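You operate a simulated robot arm through the tools that you are given. There is no shell and no other tool. Be economical: measure what you need, move in short steps, check, and stop when the job is done.

You are at the controls of a simulated two-armed robot. One attempt, no reset.

JOB
Pick up the blue top injector from the steel deck of the green tester with one hand, pass it to the other hand and put it on the top of the vice bench. Press the grey reset button two times. Fetch the blue block pump and set it on the cardboard sheet. Push the left bench door shut. The order is free. Set down upright: blue top injector, blue block pump.

Only the result counts: the job must be done as asked and must still hold three seconds after the hand-in. Knocking over, shifting, dropping, spilling or breaking anything else fails it. Flat cloth is picked up by pressing the open fingertips on it (5 to 10 N) and closing them slowly along it; thin cloth reads only 2 to 8 mm in the jaws.

ROBOT AND FRAMES
Two 7-joint arms with two-finger parallel grippers on one trunk, on a base that drives. Base frame: it is fixed to the floor where the robot stands at the start and does not move with it; the origin is under the middle of the robot, x ahead of it, y to its left, z up; the surface under the hand at the start is at about z = 900. Readings come in mm, rad, newtons and seconds.
The left shoulder is at the start at [-82, 119, 851], the right one opposite. With the tool pointing down near the work surface each hand reaches from about 100 to 560 mm from the robot's upright axis, wherever it stands, measured 20 degrees to its own side. Places, roughly: blue block pump [500, -2750, 1000]; blue top injector [500, 0, 1000]; cardboard sheet (22x16x1 cm) [600, 2000, 900]; grey reset button [900, -1900, 800]; left bench door [-1500, -1400, 500]; top of the vice bench [800, -3500, 900]. Payload 3.43 kg a hand.
Tool frame (each hand has its own): the origin (TCP) lies between the finger pads and is the grasp point; the fingertips stand 30 mm ahead of it; z points along the fingers, y is the line along which they close. The gripper opens to 94 mm. The fingers are 28 mm wide and 10 mm thick; the gripper's body (50 by 96 mm) begins 55 mm behind the TCP.
Orientation is told as [roll, pitch, yaw] about the base's x, y, z axes, in that order, counted from this pose: with the fingers straight down and closing along the base's y, the tool's x points along the base's -x, its y along +y and its z along -z.

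CONTROLS
- The arms move only by the tool send_rows. It takes "left_targets", "right_targets" or both (then of equal length, played together; a hand with none holds still); each is a list of rows, each a list of 7 numbers: the turn, a rotation vector about the tool's x, y, z in rad, then the shift along the tool's x, y, z in mm, then the opening, from 0 (shut) to 1 (fully open). In form: [[wx, wy, wz, dx, dy, dz, claw], ...]. A call has 1 to 20 rows; each row shifts and turns the commanded pose from where the row before left it, along the tool's axes as they then stand. Rows are played at 5 a second. More than 50 mm and 0.15 rad between two rows, or a gripper value outside its range, and nothing of the call is played. A pose out of reach is approached as far as the arm can. The call stops where the force on the tool passes 40 N (or 10 N more than at its start, if that is more) or the arm is blocked; 0.2 s more then pass. The fingers move at their own pace (about 153 mm/s each) and stop on an object; they squeeze with about 20 N. The grip force told is the motor's: it shows also when the fingers shut on nothing. Time passes only in rows, and 0.2 s behind the last, so rows that do not move let the fingers close. It gives the time, the measured TCP pose, the force on the tool (base axes), the opening and the grip force at its end, in the units of the frame above (readings bear some noise), with the torque about the TCP (base axes, N m) and any sound that the robot's microphone picked up, and new pictures: "views" is both (left out), scene, wrist or none (wrist: the cameras of the hands that moved).
- Cameras (640 x 400 px; columns grow to the right, rows downward): "scene" is now at [31.6, -24.1, 1573.1]; the picture's right is [-0.17, -0.98, 0.00], its down [-0.77, 0.14, -0.62] and it looks along [0.61, -0.11, -0.79] (base axes); focal length 248 px, centre (320, 200). "left" rides on the left gripper at [76, -14, -102] in its tool frame; the picture's right is [0.18, 0.98, 0.00], its down [-0.75, 0.14, -0.64] and it looks along [-0.63, 0.12, 0.77] (tool axes); focal length 243 px, centre (320, 200). "right" rides on the right gripper at [76, 14, -103] in its tool frame; the picture's right is [-0.18, 0.98, 0.00], its down [-0.75, -0.14, -0.64] and it looks along [-0.63, -0.12, 0.77] (tool axes); focal length 243 px, centre (320, 200). There is no depth. A picture from a camera that has moved, and an enlarged one, comes with that camera's place and axes in the base frame and with its lens. The place of the scene camera against the robot may be out by one fixed shift of up to 25 mm in any direction.
- slide_trunk(by): slides the trunk up (or, below 0, down) by that many mm; the arms and the scene camera ride with it, the base frame stays. It gives what a move gives, with no picture.
- roll_base(legs): drives the robot by 1 to 6 legs, each [ahead, left, turn to the left] in mm, mm and rad, along the robot's own axes; the way and the turn of a leg run together, so that a leg with both is an arc; at most 1500 mm and 3.142 rad a leg. The arms and the cameras ride along, it lands a little off, and it stops where it bumps. It gives what a move gives, and a new picture of the scene camera.
- head_to(pan, tilt): turns the head with the scene camera to pan (to the left, within 2.496 rad either way) and tilt (down, from -0.506 to 1.204), counted from straight ahead of the robot. It gives what a move gives, and a new picture of the scene camera.
- inspect(camera, box): a new picture of the part [left, top, right, bottom] of that camera's present view, enlarged. It takes no simulated time.
- finish_job(): hands the job in; it is judged then, once.

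Work in short steps. Places have to be worked out from the pictures, the camera data and where the tool is seen: move nearer, look again, correct. Check each grasp and each placing, and mend what went wrong. You have 165 turns and 260 pictures in all, those below and enlarged ones among them. Open the grippers and draw the arms clear of the work before you hand the job in, unless the task says otherwise.

The tools are called after "Emit:" as a command line: name --argument value ..., lists and objects as JSON in quotes. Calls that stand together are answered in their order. send_rows: Moves the arms, as the interface text tells. Its arguments: {"type":"object","properties":{"left_targets":{"type":"array","items":{"type":"array","items":{"type":"number"}}},"right_targets":{"type":"array","items":{"type":"array","items":{"type":"number"}}},"views":{"type":"string","enum":["both","scene","wrist","none"]}},"required":[]} The other tools are called the same way: slide_trunk (by) slides the trunk up or down; roll_base (legs) drives the base; head_to (pan, tilt) turns the head that bears the scene camera; inspect (camera, box) takes an enlarged picture of a part of a camera's view; finish_job () hands the job in.

At the start:

```text
time_s: 0.0
left_ee_pos: [285.3, 84.5, 1201.1]
left_ee_rot: [-0.001, 0.0, -0.001]
left_force: [0.3, -0.3, 0.3]
left_torque: [0.0, 0.01, -0.01]
left_finger_gap: 94.0
left_gripper_force: 0.0
right_ee_pos: [331.4, -148.9, 1191.4]
right_ee_rot: [0.0, -0.001, 0.001]
right_force: [-1.4, -0.3, 0.0]
right_torque: [-0.03, -0.02, -0.02]
right_finger_gap: 93.9
right_gripper_force: 0.0
trunk travel left (down, up): [-275.0, 60.0]
robot x, y, heading: [-1.4, -0.7, -0.003]
head pan, tilt: [-0.175, 0.904]
```

scene: 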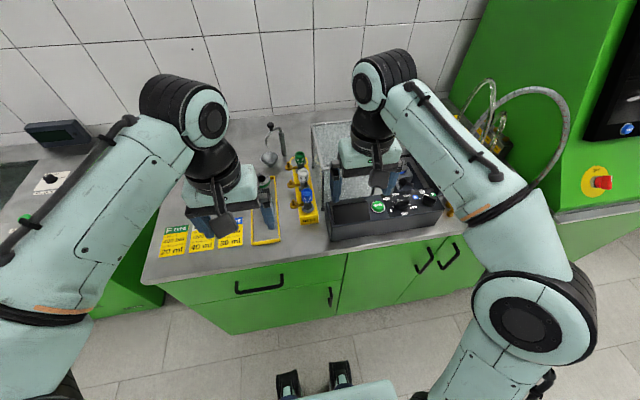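
right: 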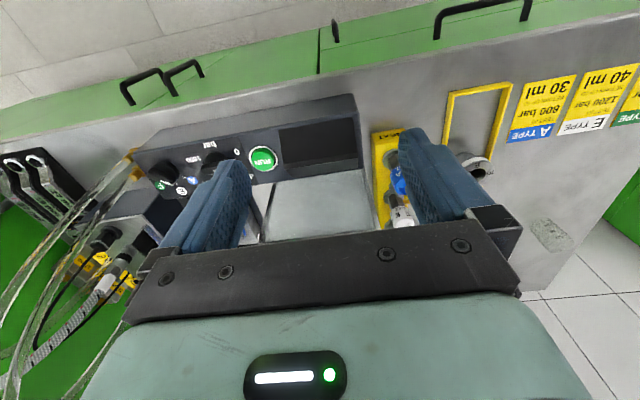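
left: 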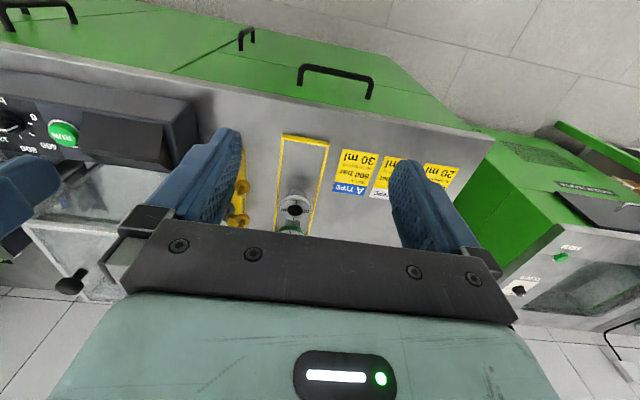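

The injectors seem to stand in a yellow rack near the middle of the deck. I'll enlarge that part to identify the blue top injector.

Emit:
inspect --camera "scene" --box '[220, 110, 460, 260]'

Emit:
inspect --camera "right" --box '[340, 80, 560, 260]'

```text
2.67 times, centred on (340, 185) of scene
camera zoom: at [31.6, -24.1, 1573.1], right [-0.17, -0.98, 0.0], down [-0.77, 0.14, -0.62], along [0.61, -0.11, -0.79], focal length 662 px, centre (267, 240)
```

zoom: 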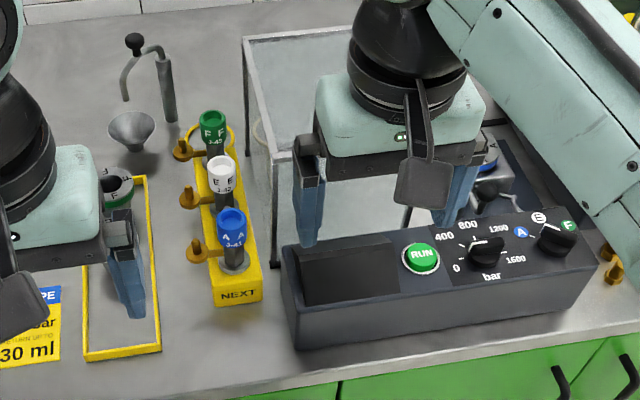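

```text
2.22 times, centred on (450, 170) of right
camera zoom: at [255.0, -133.9, 1293.8], right [0.18, 0.98, 0.0], down [0.75, -0.14, 0.64], along [0.63, -0.12, -0.77], focal length 539 px, centre (31, 267)
```

zoom: 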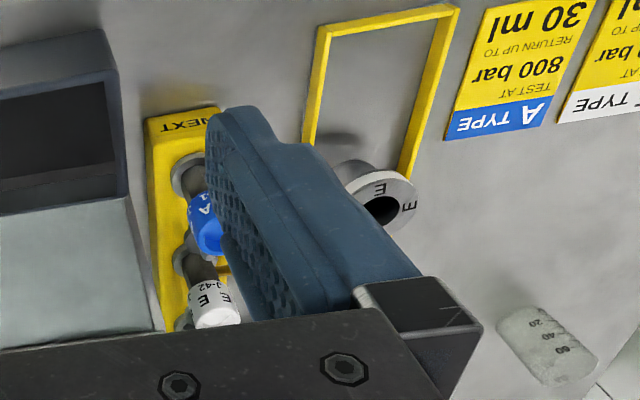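

The blue A injector is nearest in the yellow rack, with a tank close on its right. I'll look to both sides before choosing how to approach.

Emit:
head_to --pan -0.9 --tilt 0.6

Emit:
head_to --pan -1.7 --tilt 0.4

Emit:
head_to --pan 1.0 --tilt 0.5

```text
time_s: 1.1
left_ee_pos: [285.0, 83.7, 1201.0]
left_ee_rot: [0.0, 0.001, -0.001]
left_force: [0.9, -0.1, -0.3]
left_torque: [0.02, -0.02, 0.01]
left_finger_gap: 94.1
left_gripper_force: 0.0
right_ee_pos: [331.0, -148.3, 1191.2]
right_ee_rot: [0.001, 0.0, 0.0]
right_force: [0.4, -0.4, 0.9]
right_torque: [-0.02, -0.01, -0.01]
right_finger_gap: 94.0
right_gripper_force: 0.1
trunk travel left (down, up): [-275.0, 60.0]
robot x, y, heading: [-0.5, 0.1, 0.001]
head pan, tilt: [-0.901, 0.6]
camera scene: at [12.5, -80.3, 1598.1], right [-0.78, -0.62, 0.0], down [-0.35, 0.44, -0.82], along [0.51, -0.65, -0.57], focal length 248 px, centre (320, 200)
```

scene: 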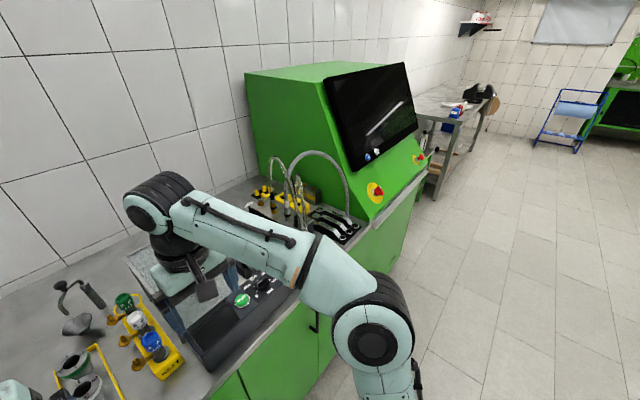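

```text
time_s: 2.2
left_ee_pos: [285.3, 85.4, 1200.6]
left_ee_rot: [-0.001, -0.003, -0.001]
left_force: [-0.8, -0.4, 0.3]
left_torque: [0.0, 0.01, 0.01]
left_finger_gap: 94.0
left_gripper_force: 0.1
right_ee_pos: [332.4, -150.3, 1190.8]
right_ee_rot: [0.001, 0.0, 0.0]
right_force: [0.7, -0.6, 0.2]
right_torque: [0.01, -0.02, -0.03]
right_finger_gap: 94.0
right_gripper_force: 0.0
trunk travel left (down, up): [-275.0, 60.0]
robot x, y, heading: [1.8, -1.8, 0.001]
head pan, tilt: [-1.7, 0.4]
camera scene: at [-54.3, -103.0, 1616.4], right [-0.99, 0.13, 0.0], down [0.05, 0.39, -0.92], along [-0.12, -0.91, -0.39], focal length 248 px, centre (320, 200)
```

scene: 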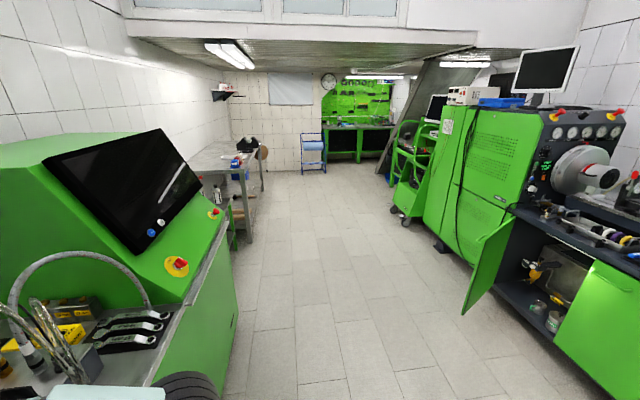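

```text
time_s: 4.6
left_ee_pos: [286.3, 84.6, 1201.1]
left_ee_rot: [0.0, 0.001, 0.0]
left_force: [0.5, 0.2, 0.5]
left_torque: [0.0, 0.01, 0.0]
left_finger_gap: 94.2
left_gripper_force: 0.1
right_ee_pos: [330.3, -148.5, 1193.1]
right_ee_rot: [0.001, 0.0, 0.002]
right_force: [-0.4, -0.1, 0.0]
right_torque: [0.0, 0.0, 0.03]
right_finger_gap: 93.8
right_gripper_force: 0.1
trunk travel left (down, up): [-275.0, 60.0]
robot x, y, heading: [-2.8, -1.4, 0.003]
head pan, tilt: [1.0, 0.499]
camera scene: at [6.7, 65.4, 1607.2], right [0.84, -0.54, 0.0], down [-0.26, -0.4, -0.88], along [0.47, 0.74, -0.48], focal length 248 px, centre (320, 200)
```

scene: 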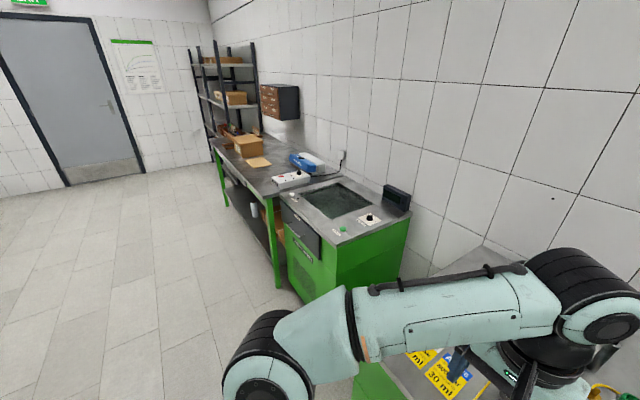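

The layout is clear: the tester cabinet and vice bench are to the right, and the cardboard bench is to the left. I'll pull the right hand back and shift the base slightly right, so the left hand can take the injector.

Emit:
send_rows --right_targets '[[0, 0, 0, 45, 0, 0, 1], [0, 0, 0, 45, 0, 0, 1], [0, 0, 0, 0, -40, 0, 1], [0, 0, 0, 0, -40, 0, 1]]' --views "none"

Emit:
roll_base --legs '[[0, -100, 0]]'

Emit:
head_to --pan 0.05 --tilt 0.9

```text
time_s: 5.6
left_ee_pos: [284.6, 84.4, 1201.3]
left_ee_rot: [0.0, -0.001, 0.001]
left_force: [-0.9, -0.4, 0.4]
left_torque: [0.0, 0.0, 0.01]
left_finger_gap: 93.9
left_gripper_force: 0.1
right_ee_pos: [244.3, -229.7, 1187.9]
right_ee_rot: [0.001, -0.002, 0.001]
right_force: [0.3, -0.1, -0.7]
right_torque: [0.01, 0.01, 0.0]
right_finger_gap: 93.6
right_gripper_force: 0.1
trunk travel left (down, up): [-275.0, 60.0]
robot x, y, heading: [-2.7, 0.5, 0.001]
head pan, tilt: [1.0, 0.499]
```

```text
time_s: 7.1
left_ee_pos: [285.8, -15.7, 1201.5]
left_ee_rot: [0.0, 0.0, 0.0]
left_force: [0.9, 0.1, -0.1]
left_torque: [0.03, 0.0, 0.03]
left_finger_gap: 94.1
left_gripper_force: 0.0
right_ee_pos: [244.0, -327.9, 1188.1]
right_ee_rot: [-0.001, 0.0, -0.001]
right_force: [-0.7, -0.5, -0.1]
right_torque: [0.05, -0.02, 0.0]
right_finger_gap: 93.9
right_gripper_force: 0.0
trunk travel left (down, up): [-275.0, 60.0]
robot x, y, heading: [3.8, -101.3, 0.002]
head pan, tilt: [1.0, 0.499]
camera scene: at [6.6, -33.4, 1607.2], right [0.84, -0.54, 0.0], down [-0.26, -0.4, -0.88], along [0.47, 0.74, -0.48], focal length 248 px, centre (320, 200)
```

scene: 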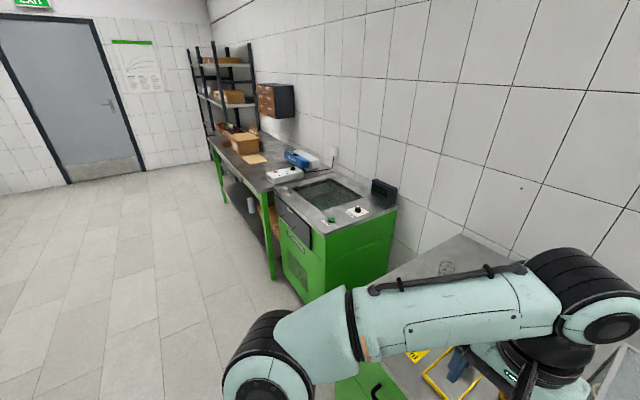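

```text
time_s: 8.4
left_ee_pos: [285.3, -14.2, 1202.1]
left_ee_rot: [0.0, 0.0, 0.0]
left_force: [0.3, -0.1, -0.6]
left_torque: [0.0, 0.02, -0.01]
left_finger_gap: 93.6
left_gripper_force: 0.0
right_ee_pos: [244.9, -328.0, 1188.2]
right_ee_rot: [-0.001, 0.0, 0.0]
right_force: [0.1, -0.3, -0.1]
right_torque: [0.0, 0.0, -0.01]
right_finger_gap: 94.0
right_gripper_force: 0.0
trunk travel left (down, up): [-275.0, 60.0]
robot x, y, heading: [1.1, -95.7, 0.003]
head pan, tilt: [0.051, 0.901]
camera scene: at [32.9, -105.8, 1573.4], right [0.05, -1.0, 0.0], down [-0.78, -0.04, -0.62], along [0.62, 0.03, -0.78], focal length 248 px, centre (320, 200)
```

scene: 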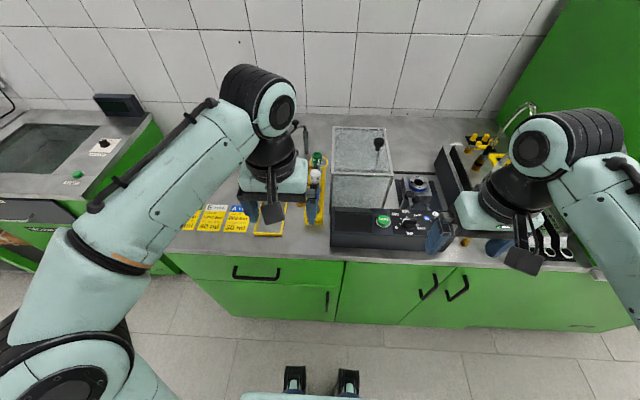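

I'll rotate the left gripper by -90° so it closes along x and its slim side fits beside the tank, then look.

Emit:
send_rows --left_targets '[[0, 0, 0.143, 0, 0, 0, 1], [0, 0, 0.143, 0, 0, 0, 1], [0, 0, 0.143, 0, 0, 0, 1], [0, 0, 0.143, 0, 0, 0, 1], [0, 0, 0.143, 0, 0, 0, 1], [0, 0, 0.143, 0, 0, 0, 1], [0, 0, 0.143, 0, 0, 0, 1], [0, 0, 0.143, 0, 0, 0, 1], [0, 0, 0.143, 0, 0, 0, 1], [0, 0, 0.143, 0, 0, 0, 1], [0, 0, 0.141, 0, 0, 0, 1], [0, 0, 0, 0, 40, 0, 1], [0, 0, 0, 0, 40, 0, 1]]'

```text
time_s: 11.2
left_ee_pos: [365.7, -11.7, 1199.3]
left_ee_rot: [-0.002, 0.0, -1.572]
left_force: [0.3, 0.4, 0.8]
left_torque: [0.01, 0.03, 0.04]
left_finger_gap: 93.9
left_gripper_force: 0.0
right_ee_pos: [246.3, -328.3, 1188.0]
right_ee_rot: [-0.001, 0.0, 0.001]
right_force: [0.2, 0.1, 0.6]
right_torque: [-0.01, 0.03, -0.02]
right_finger_gap: 94.0
right_gripper_force: 0.1
trunk travel left (down, up): [-275.0, 60.0]
robot x, y, heading: [0.4, -99.3, -0.001]
head pan, tilt: [0.051, 0.901]
camera scene: at [34.0, -106.4, 1573.4], right [0.05, -1.0, 0.0], down [-0.78, -0.04, -0.62], along [0.62, 0.03, -0.78], focal length 248 px, centre (320, 200)
camera left: at [352.2, 63.9, 1304.0], right [0.98, 0.18, 0.0], down [0.14, -0.75, 0.64], along [0.12, -0.63, -0.77], focal length 243 px, centre (320, 200)
```

scene: 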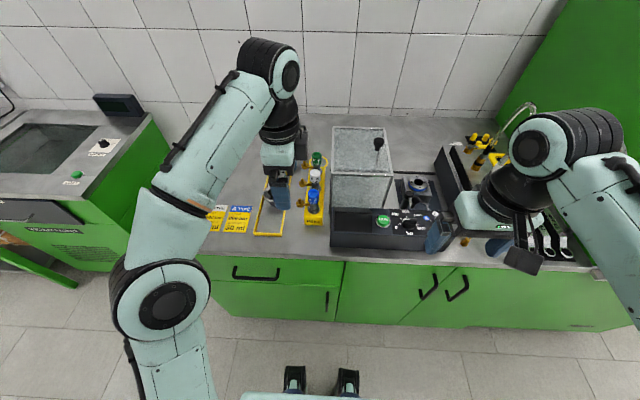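
left: 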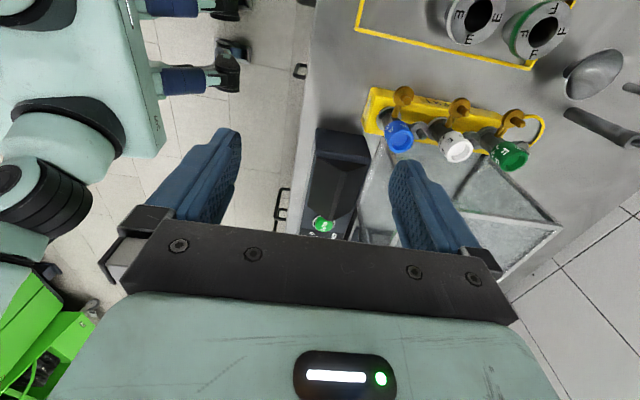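

Good view of the rack. I'll enlarge it from both cameras to triangulate.

Emit:
inspect --camera "left" --box '[330, 60, 570, 210]'

Emit:
inspect --camera "scene" --box '[260, 130, 420, 230]'

```text
2.67 times, centred on (450, 135) of left
camera zoom: at [352.2, 63.9, 1304.0], right [0.98, 0.18, 0.0], down [0.14, -0.75, 0.64], along [0.12, -0.63, -0.77], focal length 647 px, centre (-27, 373)
```

zoom: 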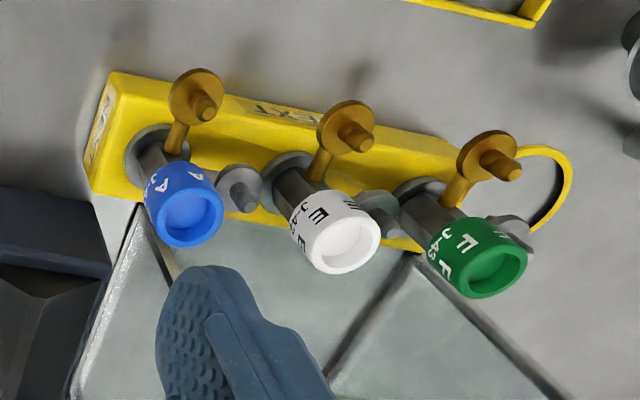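

```text
4.00 times, centred on (340, 180) of scene
camera zoom: at [34.0, -106.4, 1573.4], right [0.05, -1.0, 0.0], down [-0.78, -0.04, -0.62], along [0.62, 0.03, -0.78], focal length 993 px, centre (240, 280)
```

zoom: 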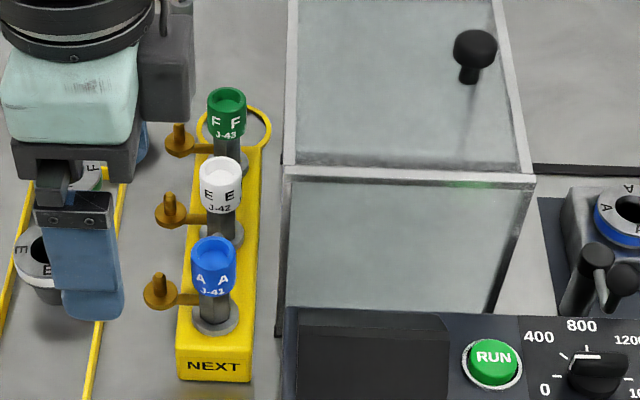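

I estimate the cap top at about (486, -62, 1005). I'll hover the left hand above it.

Emit:
send_rows --left_targets '[[0, 0, 0, -10, 40, 0, 1], [0, 0, 0, -20, 40, 0, 1], [0, 0, 0, -20, 41, 0, 1], [0, 0, 0, 0, 0, 40, 1], [0, 0, 0, 0, 0, 40, 1], [0, 0, 0, 0, 0, 0, 1]]'

```text
time_s: 12.6
left_ee_pos: [397.9, -34.1, 1113.2]
left_ee_rot: [-0.001, -0.001, -1.572]
left_force: [0.5, 0.4, -0.5]
left_torque: [0.0, -0.02, -0.02]
left_finger_gap: 94.1
left_gripper_force: 0.1
left hand out of reach, approached as far as the arm can: row 1, 2, 3
right_ee_pos: [244.7, -328.3, 1187.1]
right_ee_rot: [0.001, 0.0, -0.001]
right_force: [0.0, 0.0, -0.1]
right_torque: [-0.03, 0.0, 0.01]
right_finger_gap: 94.1
right_gripper_force: 0.1
trunk travel left (down, up): [-275.0, 60.0]
robot x, y, heading: [-1.9, -99.5, -0.0]
head pan, tilt: [0.051, 0.901]
camera scene: at [32.9, -106.0, 1573.4], right [0.05, -1.0, 0.0], down [-0.78, -0.04, -0.62], along [0.62, 0.03, -0.78], focal length 248 px, centre (320, 200)
camera left: at [382.9, 42.3, 1216.6], right [0.98, 0.18, 0.0], down [0.14, -0.75, 0.64], along [0.12, -0.63, -0.77], focal length 243 px, centre (320, 200)
```

scene: 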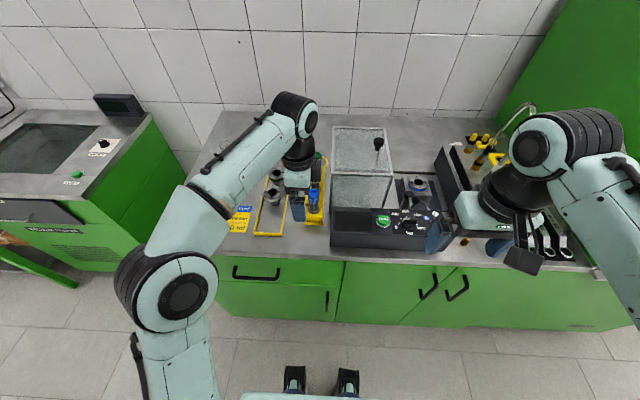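
left: 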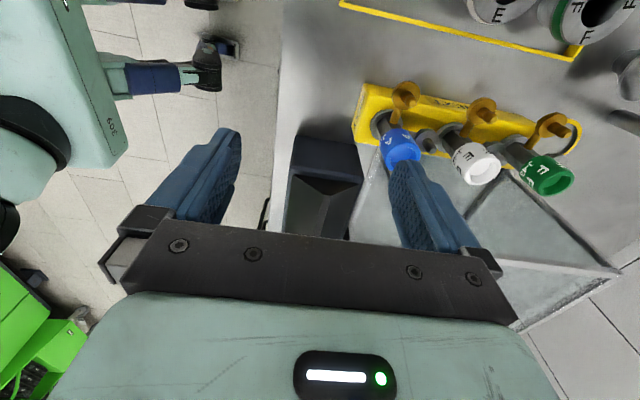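

The high hover is past the arm's reach, but the base has room ahead of it. I'll drive 100 mm forward; the hand stays above everything there.

Emit:
send_rows --left_targets '[[0, 0, 0, 0, 0, -15, 1], [0, 0, 0, 0, 0, 0, 1]]' --views "none"

Emit:
roll_base --legs '[[90, 0, 0]]'

```text
time_s: 13.2
left_ee_pos: [396.3, -32.9, 1127.9]
left_ee_rot: [0.0, 0.0, -1.569]
left_force: [0.7, 0.4, 0.2]
left_torque: [0.02, -0.01, 0.05]
left_finger_gap: 94.0
left_gripper_force: 0.1
right_ee_pos: [244.0, -328.3, 1187.9]
right_ee_rot: [0.001, 0.0, 0.0]
right_force: [0.1, 0.1, 0.4]
right_torque: [-0.04, 0.03, 0.0]
right_finger_gap: 94.0
right_gripper_force: 0.1
trunk travel left (down, up): [-275.0, 60.0]
robot x, y, heading: [1.8, -95.3, -0.0]
head pan, tilt: [0.051, 0.901]
```

```text
time_s: 14.3
left_ee_pos: [486.4, -33.8, 1128.1]
left_ee_rot: [0.002, -0.001, -1.57]
left_force: [0.7, -0.4, 0.6]
left_torque: [0.03, -0.03, 0.02]
left_finger_gap: 94.0
left_gripper_force: 0.0
right_ee_pos: [332.5, -327.3, 1186.9]
right_ee_rot: [0.002, 0.001, 0.0]
right_force: [0.9, 0.1, 0.3]
right_torque: [0.02, -0.01, -0.01]
right_finger_gap: 93.9
right_gripper_force: 0.1
trunk travel left (down, up): [-275.0, 60.0]
robot x, y, heading: [89.5, -96.1, -0.002]
head pan, tilt: [0.051, 0.901]
camera scene: at [122.1, -105.9, 1573.3], right [0.05, -1.0, 0.0], down [-0.78, -0.04, -0.62], along [0.62, 0.03, -0.78], focal length 248 px, centre (320, 200)
```

scene: 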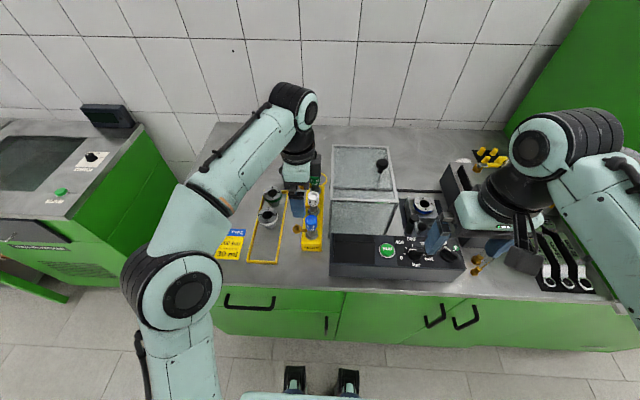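

The hand is now near x=486. I'll check the wrist view before closing in.

Emit:
send_rows --left_targets '[[0, 0, 0, -14, 0, 20, 1], [0, 0, 0, 0, 0, 0, 1]]' --views "wrist"

Emit:
inspect --camera "scene" --box '[240, 160, 400, 260]'

```text
time_s: 14.9
left_ee_pos: [486.4, -47.2, 1108.7]
left_ee_rot: [-0.001, -0.002, -1.568]
left_force: [-1.1, 0.1, -0.3]
left_torque: [0.0, 0.0, 0.0]
left_finger_gap: 94.0
left_gripper_force: 0.1
right_ee_pos: [334.0, -327.3, 1188.9]
right_ee_rot: [-0.001, 0.001, 0.0]
right_force: [0.6, -0.2, 0.2]
right_torque: [0.03, 0.0, -0.02]
right_finger_gap: 94.0
right_gripper_force: 0.1
trunk travel left (down, up): [-275.0, 60.0]
robot x, y, heading: [88.8, -99.1, -0.003]
head pan, tilt: [0.051, 0.901]
camera left: at [472.9, 29.7, 1212.2], right [0.98, 0.18, 0.0], down [0.14, -0.75, 0.64], along [0.12, -0.63, -0.77], focal length 243 px, centre (320, 200)
```

left: 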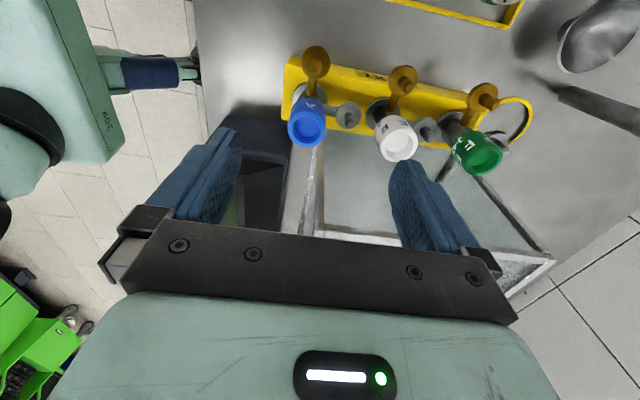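

```text
4.00 times, centred on (320, 210) of scene
camera zoom: at [122.0, -105.7, 1573.4], right [0.05, -1.0, 0.0], down [-0.78, -0.04, -0.62], along [0.62, 0.03, -0.78], focal length 993 px, centre (320, 160)
```

zoom: 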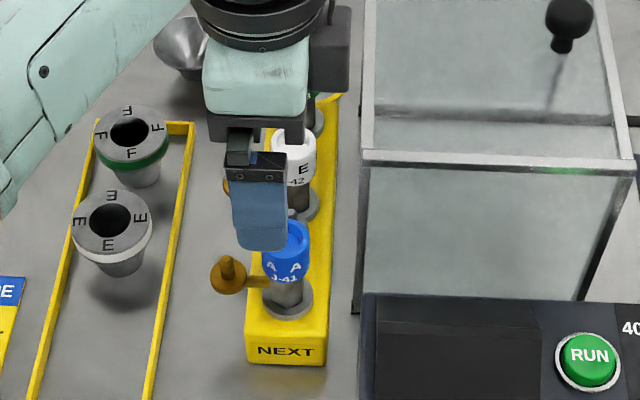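

Two wrist rays meet at the blue cap top, about (480.5, -57, 1015). White's cap is 77 mm further in x, so I'll narrow the opening and descend in stages over the cap.

Emit:
send_rows --left_targets '[[0, 0, 0, -10, -6, 0, 0.72], [0, 0, 0, 0, 0, 30, 0.72], [0, 0, 0, 0, 0, 20, 0.72], [0, 0, 0, 0, 0, 0, 0.72]]'

Emit:
inspect --camera "scene" --box '[240, 160, 400, 260]'

```text
time_s: 15.9
left_ee_pos: [480.3, -57.6, 1059.1]
left_ee_rot: [-0.001, 0.0, -1.571]
left_force: [0.4, -0.3, -0.2]
left_torque: [-0.02, -0.04, 0.02]
left_finger_gap: 67.4
left_gripper_force: 0.1
right_ee_pos: [333.5, -328.4, 1187.8]
right_ee_rot: [0.0, 0.0, 0.001]
right_force: [0.0, 0.7, 0.0]
right_torque: [0.02, -0.02, -0.01]
right_finger_gap: 94.2
right_gripper_force: 0.0
trunk travel left (down, up): [-275.0, 60.0]
robot x, y, heading: [88.5, -99.7, 0.001]
head pan, tilt: [0.051, 0.901]
camera scene: at [121.6, -105.9, 1573.4], right [0.05, -1.0, 0.0], down [-0.78, -0.04, -0.62], along [0.62, 0.03, -0.78], focal length 248 px, centre (320, 200)
camera left: at [466.1, 18.4, 1163.0], right [0.98, 0.18, 0.0], down [0.14, -0.75, 0.64], along [0.12, -0.63, -0.77], focal length 243 px, centre (320, 200)
```

scene: 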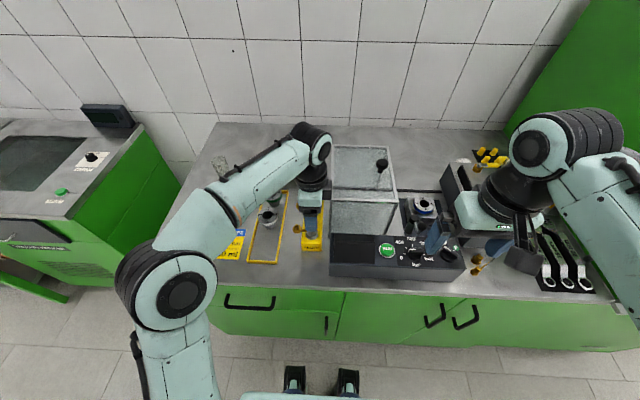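
left: 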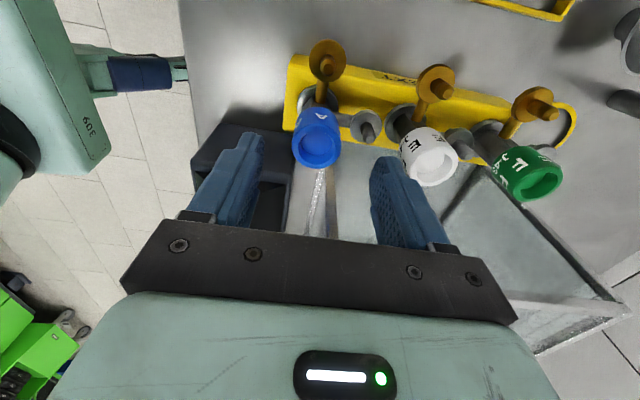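

```text
4.00 times, centred on (320, 210) of scene
camera zoom: at [121.6, -105.9, 1573.4], right [0.05, -1.0, 0.0], down [-0.78, -0.04, -0.62], along [0.62, 0.03, -0.78], focal length 993 px, centre (320, 160)
```

zoom: 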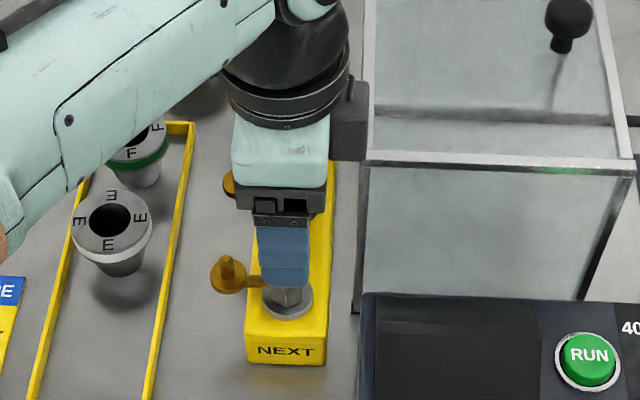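

There is a box on the gripper's -y side that would pass very close to the tank. I'll tilt the hand 0.2 rad about x to lean its top away, which keeps the pads parallel, then lower onto the cap.

Emit:
send_rows --left_targets '[[0, -0.1, 0, 0, 0, 0, 0.72], [0, -0.1, 0, 0, 0, 0, 0.72], [0, 0, 0, 5, -1, 20, 0.72], [0, 0, 0, 0, 0, 0, 0.72]]'

Emit:
inspect --camera "scene" --box '[240, 160, 400, 260]'

```text
time_s: 16.9
left_ee_pos: [479.3, -55.6, 1038.7]
left_ee_rot: [0.0, -0.198, -1.573]
left_force: [-0.2, 0.7, 0.0]
left_torque: [0.02, 0.03, -0.01]
left_finger_gap: 67.7
left_gripper_force: 0.0
right_ee_pos: [333.9, -329.1, 1187.0]
right_ee_rot: [-0.001, 0.0, -0.001]
right_force: [-0.1, 0.0, -0.5]
right_torque: [0.0, 0.01, -0.03]
right_finger_gap: 93.9
right_gripper_force: 0.0
trunk travel left (down, up): [-275.0, 60.0]
robot x, y, heading: [89.5, -98.8, -0.002]
head pan, tilt: [0.051, 0.901]
camera scene: at [121.5, -105.9, 1573.4], right [0.05, -1.0, 0.0], down [-0.78, -0.04, -0.62], along [0.62, 0.03, -0.78], focal length 248 px, centre (320, 200)
camera left: at [464.4, 38.9, 1124.9], right [0.98, 0.18, -0.04], down [0.14, -0.61, 0.78], along [0.12, -0.77, -0.63], focal length 243 px, centre (320, 200)
```

scene: 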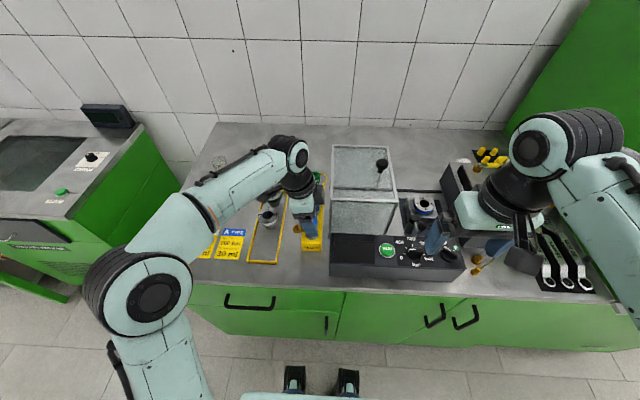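
left: 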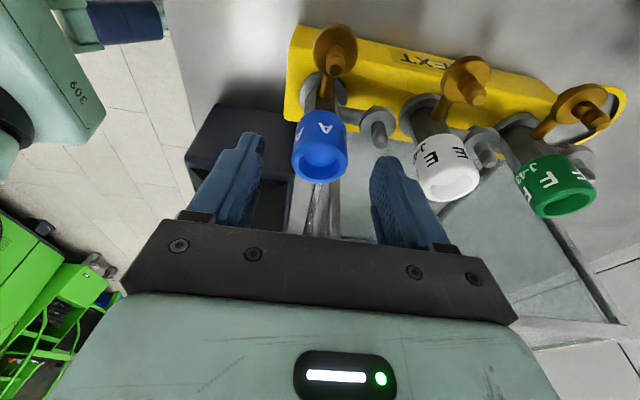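

```text
4.00 times, centred on (320, 210) of scene
camera zoom: at [121.5, -105.9, 1573.4], right [0.05, -1.0, 0.0], down [-0.78, -0.04, -0.62], along [0.62, 0.03, -0.78], focal length 993 px, centre (320, 160)
```

zoom: 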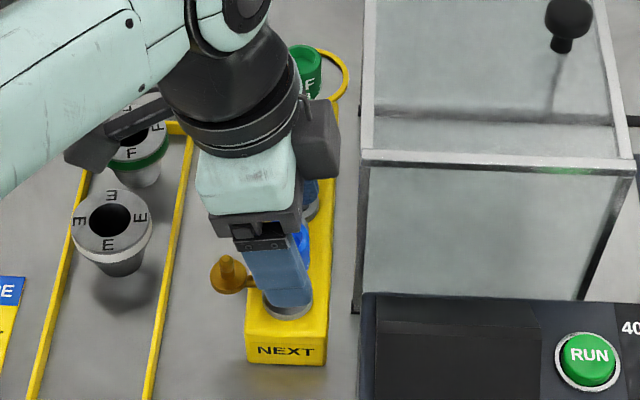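

The hand is clear of the tank and the cap is centred between the fingers. I'll descend 22 mm and close.

Emit:
send_rows --left_targets '[[0, 0, 0, 2.2, 0, 11, 0.72], [0, 0, 0, 2.2, 0, 11, 0.72], [0, 0, 0, 0, 0, 0, 0.4], [0, 0, 0, 0, 0, 0, 0.2], [0, 0, 0, 0, 0, 0, 0.1], [0, 0, 0, 0, 0, 0, 0.1]]'

```text
time_s: 17.6
left_ee_pos: [481.4, -55.8, 1023.3]
left_ee_rot: [0.03, -0.208, -1.572]
left_force: [-0.4, -0.7, 0.3]
left_torque: [0.02, 0.03, 0.02]
left_finger_gap: 38.1
left_gripper_force: 0.5
right_ee_pos: [333.4, -327.7, 1187.8]
right_ee_rot: [0.002, 0.001, 0.0]
right_force: [-0.2, -1.4, 0.2]
right_torque: [0.06, -0.01, 0.03]
right_finger_gap: 94.2
right_gripper_force: 0.0
trunk travel left (down, up): [-275.0, 60.0]
robot x, y, heading: [89.2, -98.4, -0.001]
head pan, tilt: [0.051, 0.901]
stopped in row 3 (left hand): the force on the tool passed its limit at 48 N (the readings are from after the stop); the commanded pose is now the measured one
camera scene: at [121.9, -106.0, 1573.1], right [0.05, -1.0, 0.0], down [-0.78, -0.04, -0.62], along [0.62, 0.03, -0.78], focal length 248 px, centre (320, 200)
camera left: at [465.6, 39.0, 1108.0], right [0.98, 0.18, -0.01], down [0.12, -0.6, 0.79], along [0.14, -0.78, -0.62], focal length 243 px, centre (320, 200)
```

scene: 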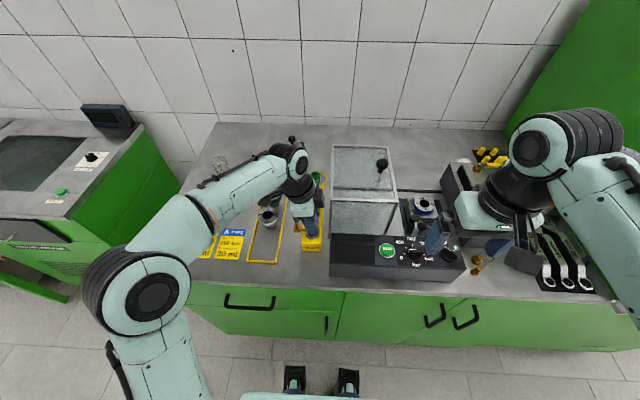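
left: 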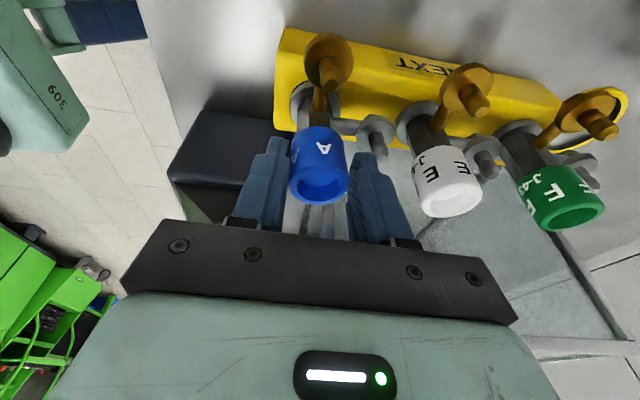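

A contact stopped the move with the fingers at 38 mm. I'll look closely at how they sit on the cap.

Emit:
inspect --camera "left" --box '[220, 80, 460, 230]'

Emit:
inspect --camera "scene" --box '[260, 160, 380, 260]'

```text
2.67 times, centred on (340, 155) of left
camera zoom: at [465.6, 39.0, 1108.0], right [0.98, 0.18, -0.01], down [0.12, -0.6, 0.79], along [0.14, -0.78, -0.62], focal length 647 px, centre (267, 320)
```

zoom: 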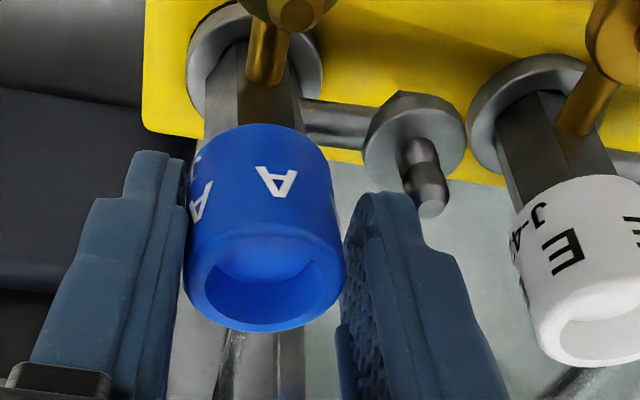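

```text
4.00 times, centred on (320, 210) of scene
camera zoom: at [121.9, -106.0, 1573.1], right [0.05, -1.0, 0.0], down [-0.78, -0.04, -0.62], along [0.62, 0.03, -0.78], focal length 993 px, centre (320, 160)
```

zoom: 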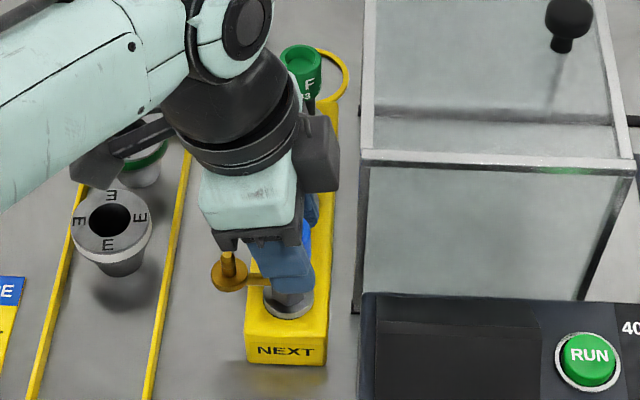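

The -x finger touched first, so the hand sits about 3 mm too far in +x. I'll open slightly, re-centre, remove the small rotation, lower a bit more and close slowly.

Emit:
send_rows --left_targets '[[0, 0, 0, 0, 0, 0, 0.55], [0.03, 0, 0, 0, -2.5, 0, 0.55], [0, 0, 0, 1.2, 0, 6, 0.5], [0, 0, 0, 0, 0, 0, 0.45]]' --views "wrist"

Emit:
inspect --camera "left" --box '[220, 80, 460, 230]'

```text
time_s: 18.6
left_ee_pos: [480.7, -55.5, 1016.9]
left_ee_rot: [0.003, -0.211, -1.572]
left_force: [0.5, -0.4, 0.0]
left_torque: [0.01, 0.02, -0.01]
left_finger_gap: 42.5
left_gripper_force: 0.1
right_ee_pos: [332.8, -328.1, 1188.1]
right_ee_rot: [-0.001, 0.001, 0.0]
right_force: [0.6, 0.0, 0.4]
right_torque: [0.01, 0.01, 0.01]
right_finger_gap: 93.9
right_gripper_force: 0.0
trunk travel left (down, up): [-275.0, 60.0]
robot x, y, heading: [91.4, -98.7, -0.003]
head pan, tilt: [0.051, 0.901]
camera left: at [466.4, 40.3, 1101.7], right [0.98, 0.18, -0.04], down [0.14, -0.6, 0.79], along [0.12, -0.78, -0.62], focal length 243 px, centre (320, 200)
```

left: 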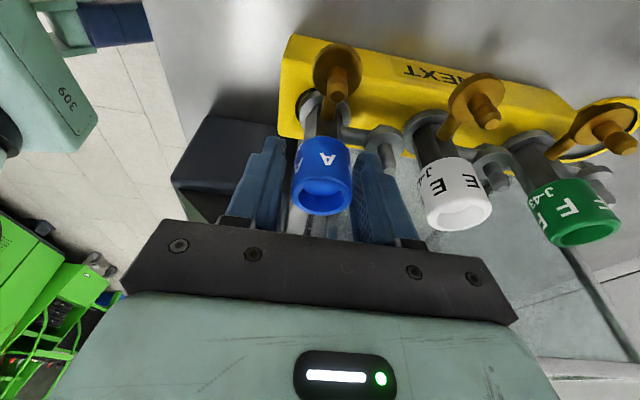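

```text
2.67 times, centred on (340, 155) of left
camera zoom: at [466.4, 40.3, 1101.7], right [0.98, 0.18, -0.04], down [0.14, -0.6, 0.79], along [0.12, -0.78, -0.62], focal length 647 px, centre (267, 320)
```

zoom: 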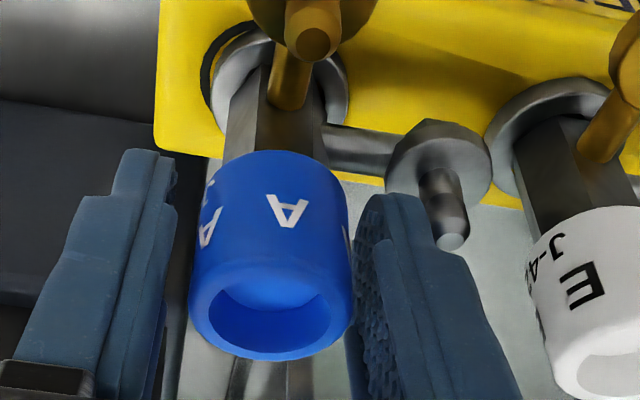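

The cap is now slightly toward the +x finger, so I'll shift back 2 mm and close gradually.

Emit:
send_rows --left_targets '[[0, 0, 0, 0, 2, 0, 0.44], [0, 0, 0, 0, 0, 0, 0.4], [0, 0, 0, 0, 0, 0, 0.37], [0, 0, 0, 0, 0, 0, 0.34], [0, 0, 0, 0, 0, 0, 0.3], [0, 0, 0, 0, 0, 0, 0.2], [0, 0, 0, 0, 0, 0, 0.1]]' --views "wrist"

```text
time_s: 20.2
left_ee_pos: [481.6, -56.0, 1016.9]
left_ee_rot: [0.002, -0.21, -1.572]
left_force: [-2.5, 0.2, -0.6]
left_torque: [0.0, 0.24, 0.02]
left_finger_gap: 31.5
left_gripper_force: 20.0
right_ee_pos: [332.2, -327.5, 1187.9]
right_ee_rot: [0.0, 0.0, 0.0]
right_force: [0.2, -0.5, -0.8]
right_torque: [0.01, 0.02, 0.0]
right_finger_gap: 94.0
right_gripper_force: 0.1
trunk travel left (down, up): [-275.0, 60.0]
robot x, y, heading: [91.8, -100.6, 0.002]
head pan, tilt: [0.051, 0.901]
camera left: at [467.5, 40.3, 1102.3], right [0.98, 0.18, -0.04], down [0.14, -0.6, 0.78], along [0.12, -0.78, -0.62], focal length 243 px, centre (320, 200)
```

left: 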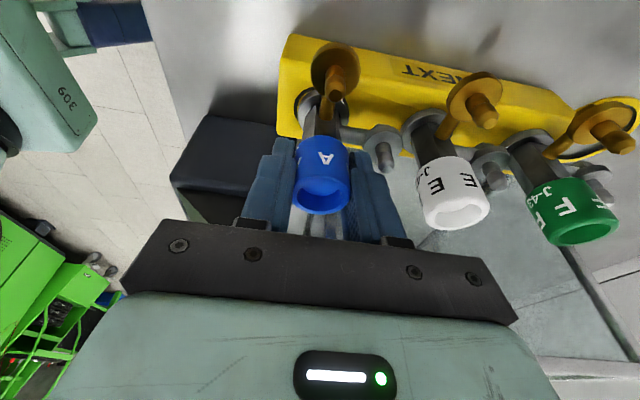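

It is gripped at 31.5 mm with 20 N. I'll lift straight up 60 mm and look.

Emit:
send_rows --left_targets '[[0, 0, 0, -2.1, 0, -9.8, 0.1], [0, 0, 0, -4.2, 0, -19.6, 0.1], [0, 0, 0, -4.2, 0, -19.6, 0.1], [0, 0, 0, -4.2, 0, -19.6, 0.1], [0, 0, 0, 0, 0, 0, 0.1]]'

Emit:
inspect --camera "scene" --box '[240, 160, 400, 260]'

```text
time_s: 21.4
left_ee_pos: [481.8, -55.1, 1088.7]
left_ee_rot: [0.001, -0.209, -1.573]
left_force: [0.7, 0.2, 0.9]
left_torque: [-0.01, -0.03, 0.0]
left_finger_gap: 9.6
left_gripper_force: 0.0
right_ee_pos: [333.6, -328.0, 1188.5]
right_ee_rot: [-0.001, -0.001, 0.0]
right_force: [-0.1, -0.2, 0.3]
right_torque: [-0.02, 0.01, 0.01]
right_finger_gap: 94.0
right_gripper_force: 0.0
trunk travel left (down, up): [-275.0, 60.0]
robot x, y, heading: [86.5, -99.0, -0.0]
head pan, tilt: [0.051, 0.901]
camera scene: at [121.9, -105.9, 1573.4], right [0.05, -1.0, 0.0], down [-0.78, -0.04, -0.62], along [0.62, 0.03, -0.78], focal length 248 px, centre (320, 200)
camera left: at [469.1, 40.1, 1173.0], right [0.98, 0.18, -0.04], down [0.14, -0.6, 0.79], along [0.12, -0.78, -0.62], focal length 243 px, centre (320, 200)
```

scene: 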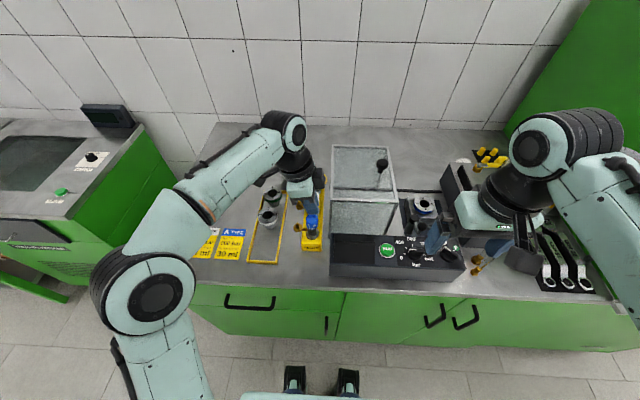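
left: 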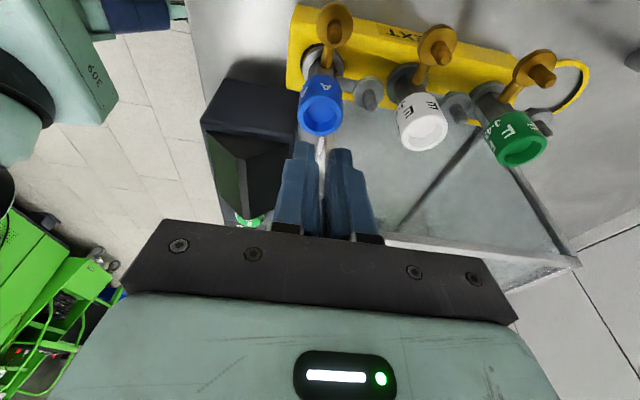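

```text
4.00 times, centred on (320, 210) of scene
camera zoom: at [121.9, -105.9, 1573.4], right [0.05, -1.0, 0.0], down [-0.78, -0.04, -0.62], along [0.62, 0.03, -0.78], focal length 993 px, centre (320, 160)
```

zoom: 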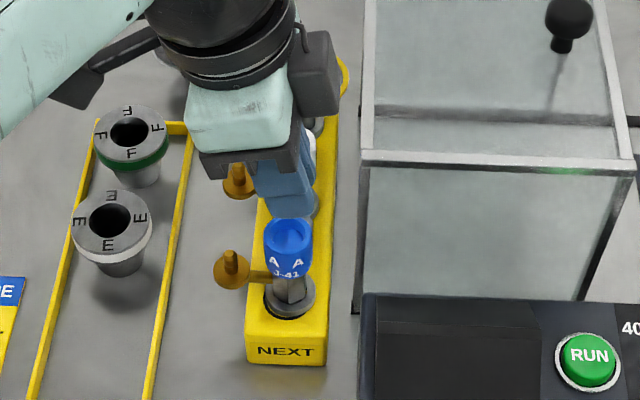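

It slipped out: the injector is still in its hole because the grip was too shallow. I'll go back down about 14 mm deeper with a 47 mm opening, which keeps clear of the steel stub on the +x side.

Emit:
send_rows --left_targets '[[0, 0, 0, 0, 0, 0, 0.52], [0, 0, 0, 4.4, 0, 20.5, 0.52], [0, 0, 0, 4.4, 0, 20.5, 0.52], [0, 0, 0, 4.4, 0, 20.5, 0.52], [0, 0, 0, 0, 0, 0, 0.52]]' --views "wrist"

Emit:
inspect --camera "left" --box '[220, 80, 460, 230]'

```text
time_s: 22.6
left_ee_pos: [483.8, -56.7, 1025.3]
left_ee_rot: [0.004, -0.211, -1.571]
left_force: [3.7, -0.2, 7.4]
left_torque: [0.04, -0.34, 0.0]
left_finger_gap: 50.1
left_gripper_force: 1.5
right_ee_pos: [333.4, -328.4, 1187.9]
right_ee_rot: [0.0, 0.001, 0.0]
right_force: [0.2, -0.6, 0.1]
right_torque: [0.0, -0.01, -0.01]
right_finger_gap: 94.0
right_gripper_force: 0.0
trunk travel left (down, up): [-275.0, 60.0]
robot x, y, heading: [89.3, -99.9, 0.003]
head pan, tilt: [0.051, 0.901]
camera left: at [470.0, 39.5, 1110.9], right [0.98, 0.18, -0.03], down [0.14, -0.6, 0.79], along [0.12, -0.78, -0.62], focal length 243 px, centre (320, 200)
```

left: 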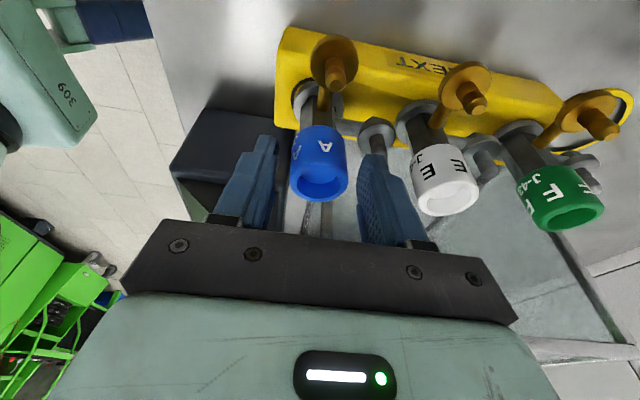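

```text
2.67 times, centred on (340, 155) of left
camera zoom: at [470.0, 39.5, 1110.9], right [0.98, 0.18, -0.03], down [0.14, -0.6, 0.79], along [0.12, -0.78, -0.62], focal length 647 px, centre (267, 320)
```

zoom: 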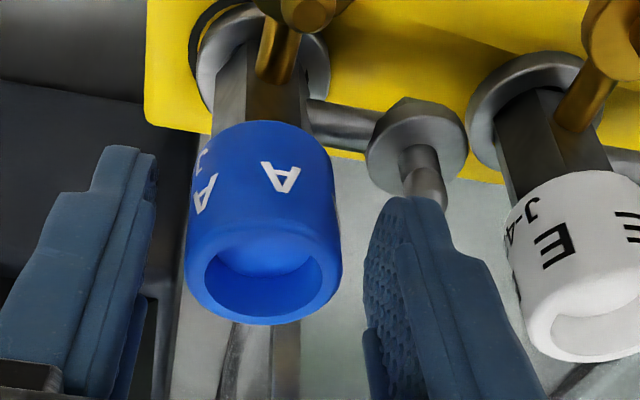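

The +x fingertip is resting on the stub's pin. I'll rise slightly, narrow to about 39 mm, and go down again.

Emit:
send_rows --left_targets '[[0, 0, 0, -1, 0, -5, 0.52], [0, 0, 0, 0, 0, 0, 0.41], [0, 0, 0, 0, 0, 0, 0.41], [0, 0, 0, 2.1, 0, 9.8, 0.41], [0, 0, 0, 0, 0, 0, 0.41]]' --views "wrist"

Emit:
inspect --camera "left" --box '[220, 80, 460, 230]'

```text
time_s: 23.8
left_ee_pos: [481.9, -55.9, 1020.4]
left_ee_rot: [-0.001, -0.21, -1.573]
left_force: [-0.4, 0.5, 0.8]
left_torque: [-0.02, 0.03, -0.01]
left_finger_gap: 38.6
left_gripper_force: 0.1
right_ee_pos: [333.1, -327.6, 1187.9]
right_ee_rot: [-0.001, 0.0, 0.002]
right_force: [-0.3, 0.1, -0.3]
right_torque: [0.0, 0.02, -0.01]
right_finger_gap: 94.2
right_gripper_force: 0.0
trunk travel left (down, up): [-275.0, 60.0]
robot x, y, heading: [89.8, -97.7, -0.002]
head pan, tilt: [0.051, 0.901]
camera left: at [469.3, 40.0, 1105.4], right [0.98, 0.18, -0.04], down [0.14, -0.6, 0.78], along [0.12, -0.78, -0.62], focal length 243 px, centre (320, 200)
```

left: 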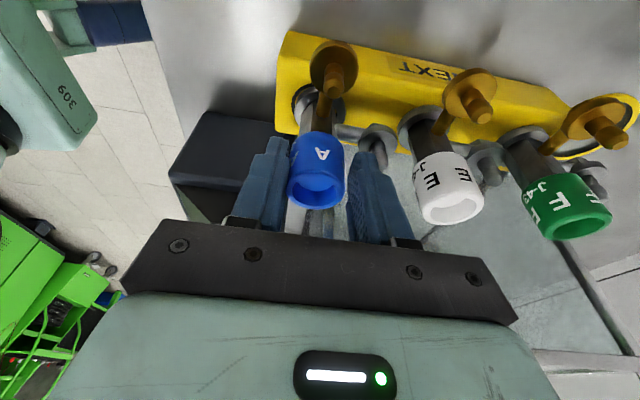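

```text
2.67 times, centred on (340, 155) of left
camera zoom: at [469.3, 40.0, 1105.4], right [0.98, 0.18, -0.04], down [0.14, -0.6, 0.78], along [0.12, -0.78, -0.62], focal length 647 px, centre (267, 320)
```

zoom: 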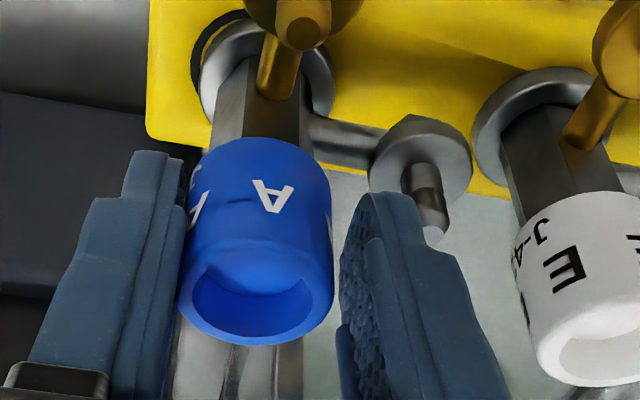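

The fingers now pass beside the pin. I'll shift 1 mm in -x, go down 16 mm and close.

Emit:
send_rows --left_targets '[[0, 0, 0, 1.6, -1.2, 8, 0.41], [0, 0, 0, 1.6, 0, 8, 0.41], [0, 0, 0, 0, 0, 0, 0.37], [0, 0, 0, 0, 0, 0, 0.34], [0, 0, 0, 0, 0, 0, 0.3], [0, 0, 0, 0, 0, 0, 0.1], [0, 0, 0, 0, 0, 0, 0.0]]' --views "wrist"

Emit:
inspect --camera "left" --box '[220, 80, 460, 230]'

```text
time_s: 25.4
left_ee_pos: [479.8, -57.2, 1003.5]
left_ee_rot: [0.002, -0.212, -1.574]
left_force: [2.8, 1.7, 28.4]
left_torque: [0.03, 0.15, 0.03]
left_finger_gap: 31.9
left_gripper_force: 20.1
right_ee_pos: [331.6, -327.1, 1188.2]
right_ee_rot: [0.002, -0.003, -0.001]
right_force: [-0.7, 0.2, -0.4]
right_torque: [-0.01, 0.03, -0.01]
right_finger_gap: 94.0
right_gripper_force: 0.0
trunk travel left (down, up): [-275.0, 60.0]
robot x, y, heading: [88.7, -98.2, 0.001]
head pan, tilt: [0.051, 0.901]
camera left: at [465.3, 39.1, 1089.2], right [0.98, 0.18, -0.04], down [0.14, -0.6, 0.79], along [0.12, -0.78, -0.62], focal length 243 px, centre (320, 200)
```

left: 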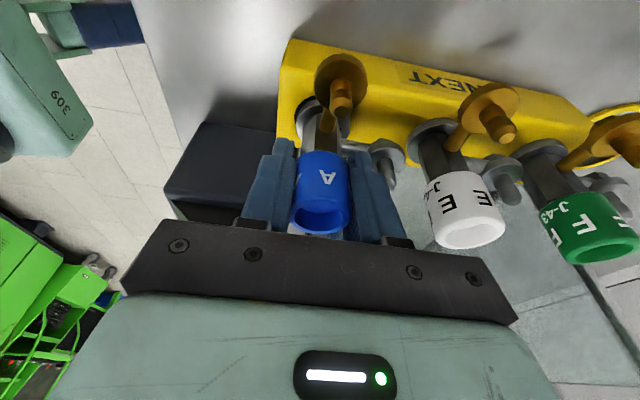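

```text
2.67 times, centred on (340, 155) of left
camera zoom: at [465.3, 39.1, 1089.2], right [0.98, 0.18, -0.04], down [0.14, -0.6, 0.79], along [0.12, -0.78, -0.62], focal length 647 px, centre (267, 320)
```

zoom: 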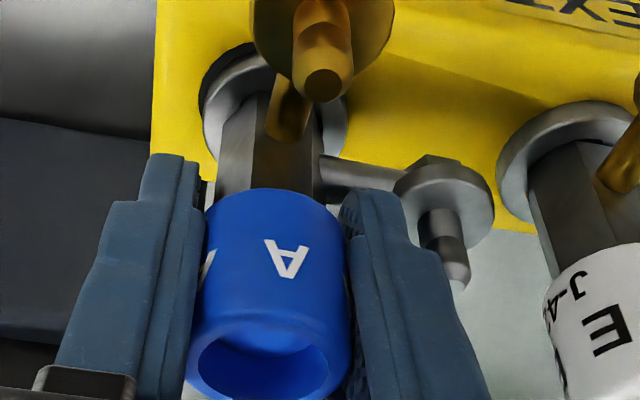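

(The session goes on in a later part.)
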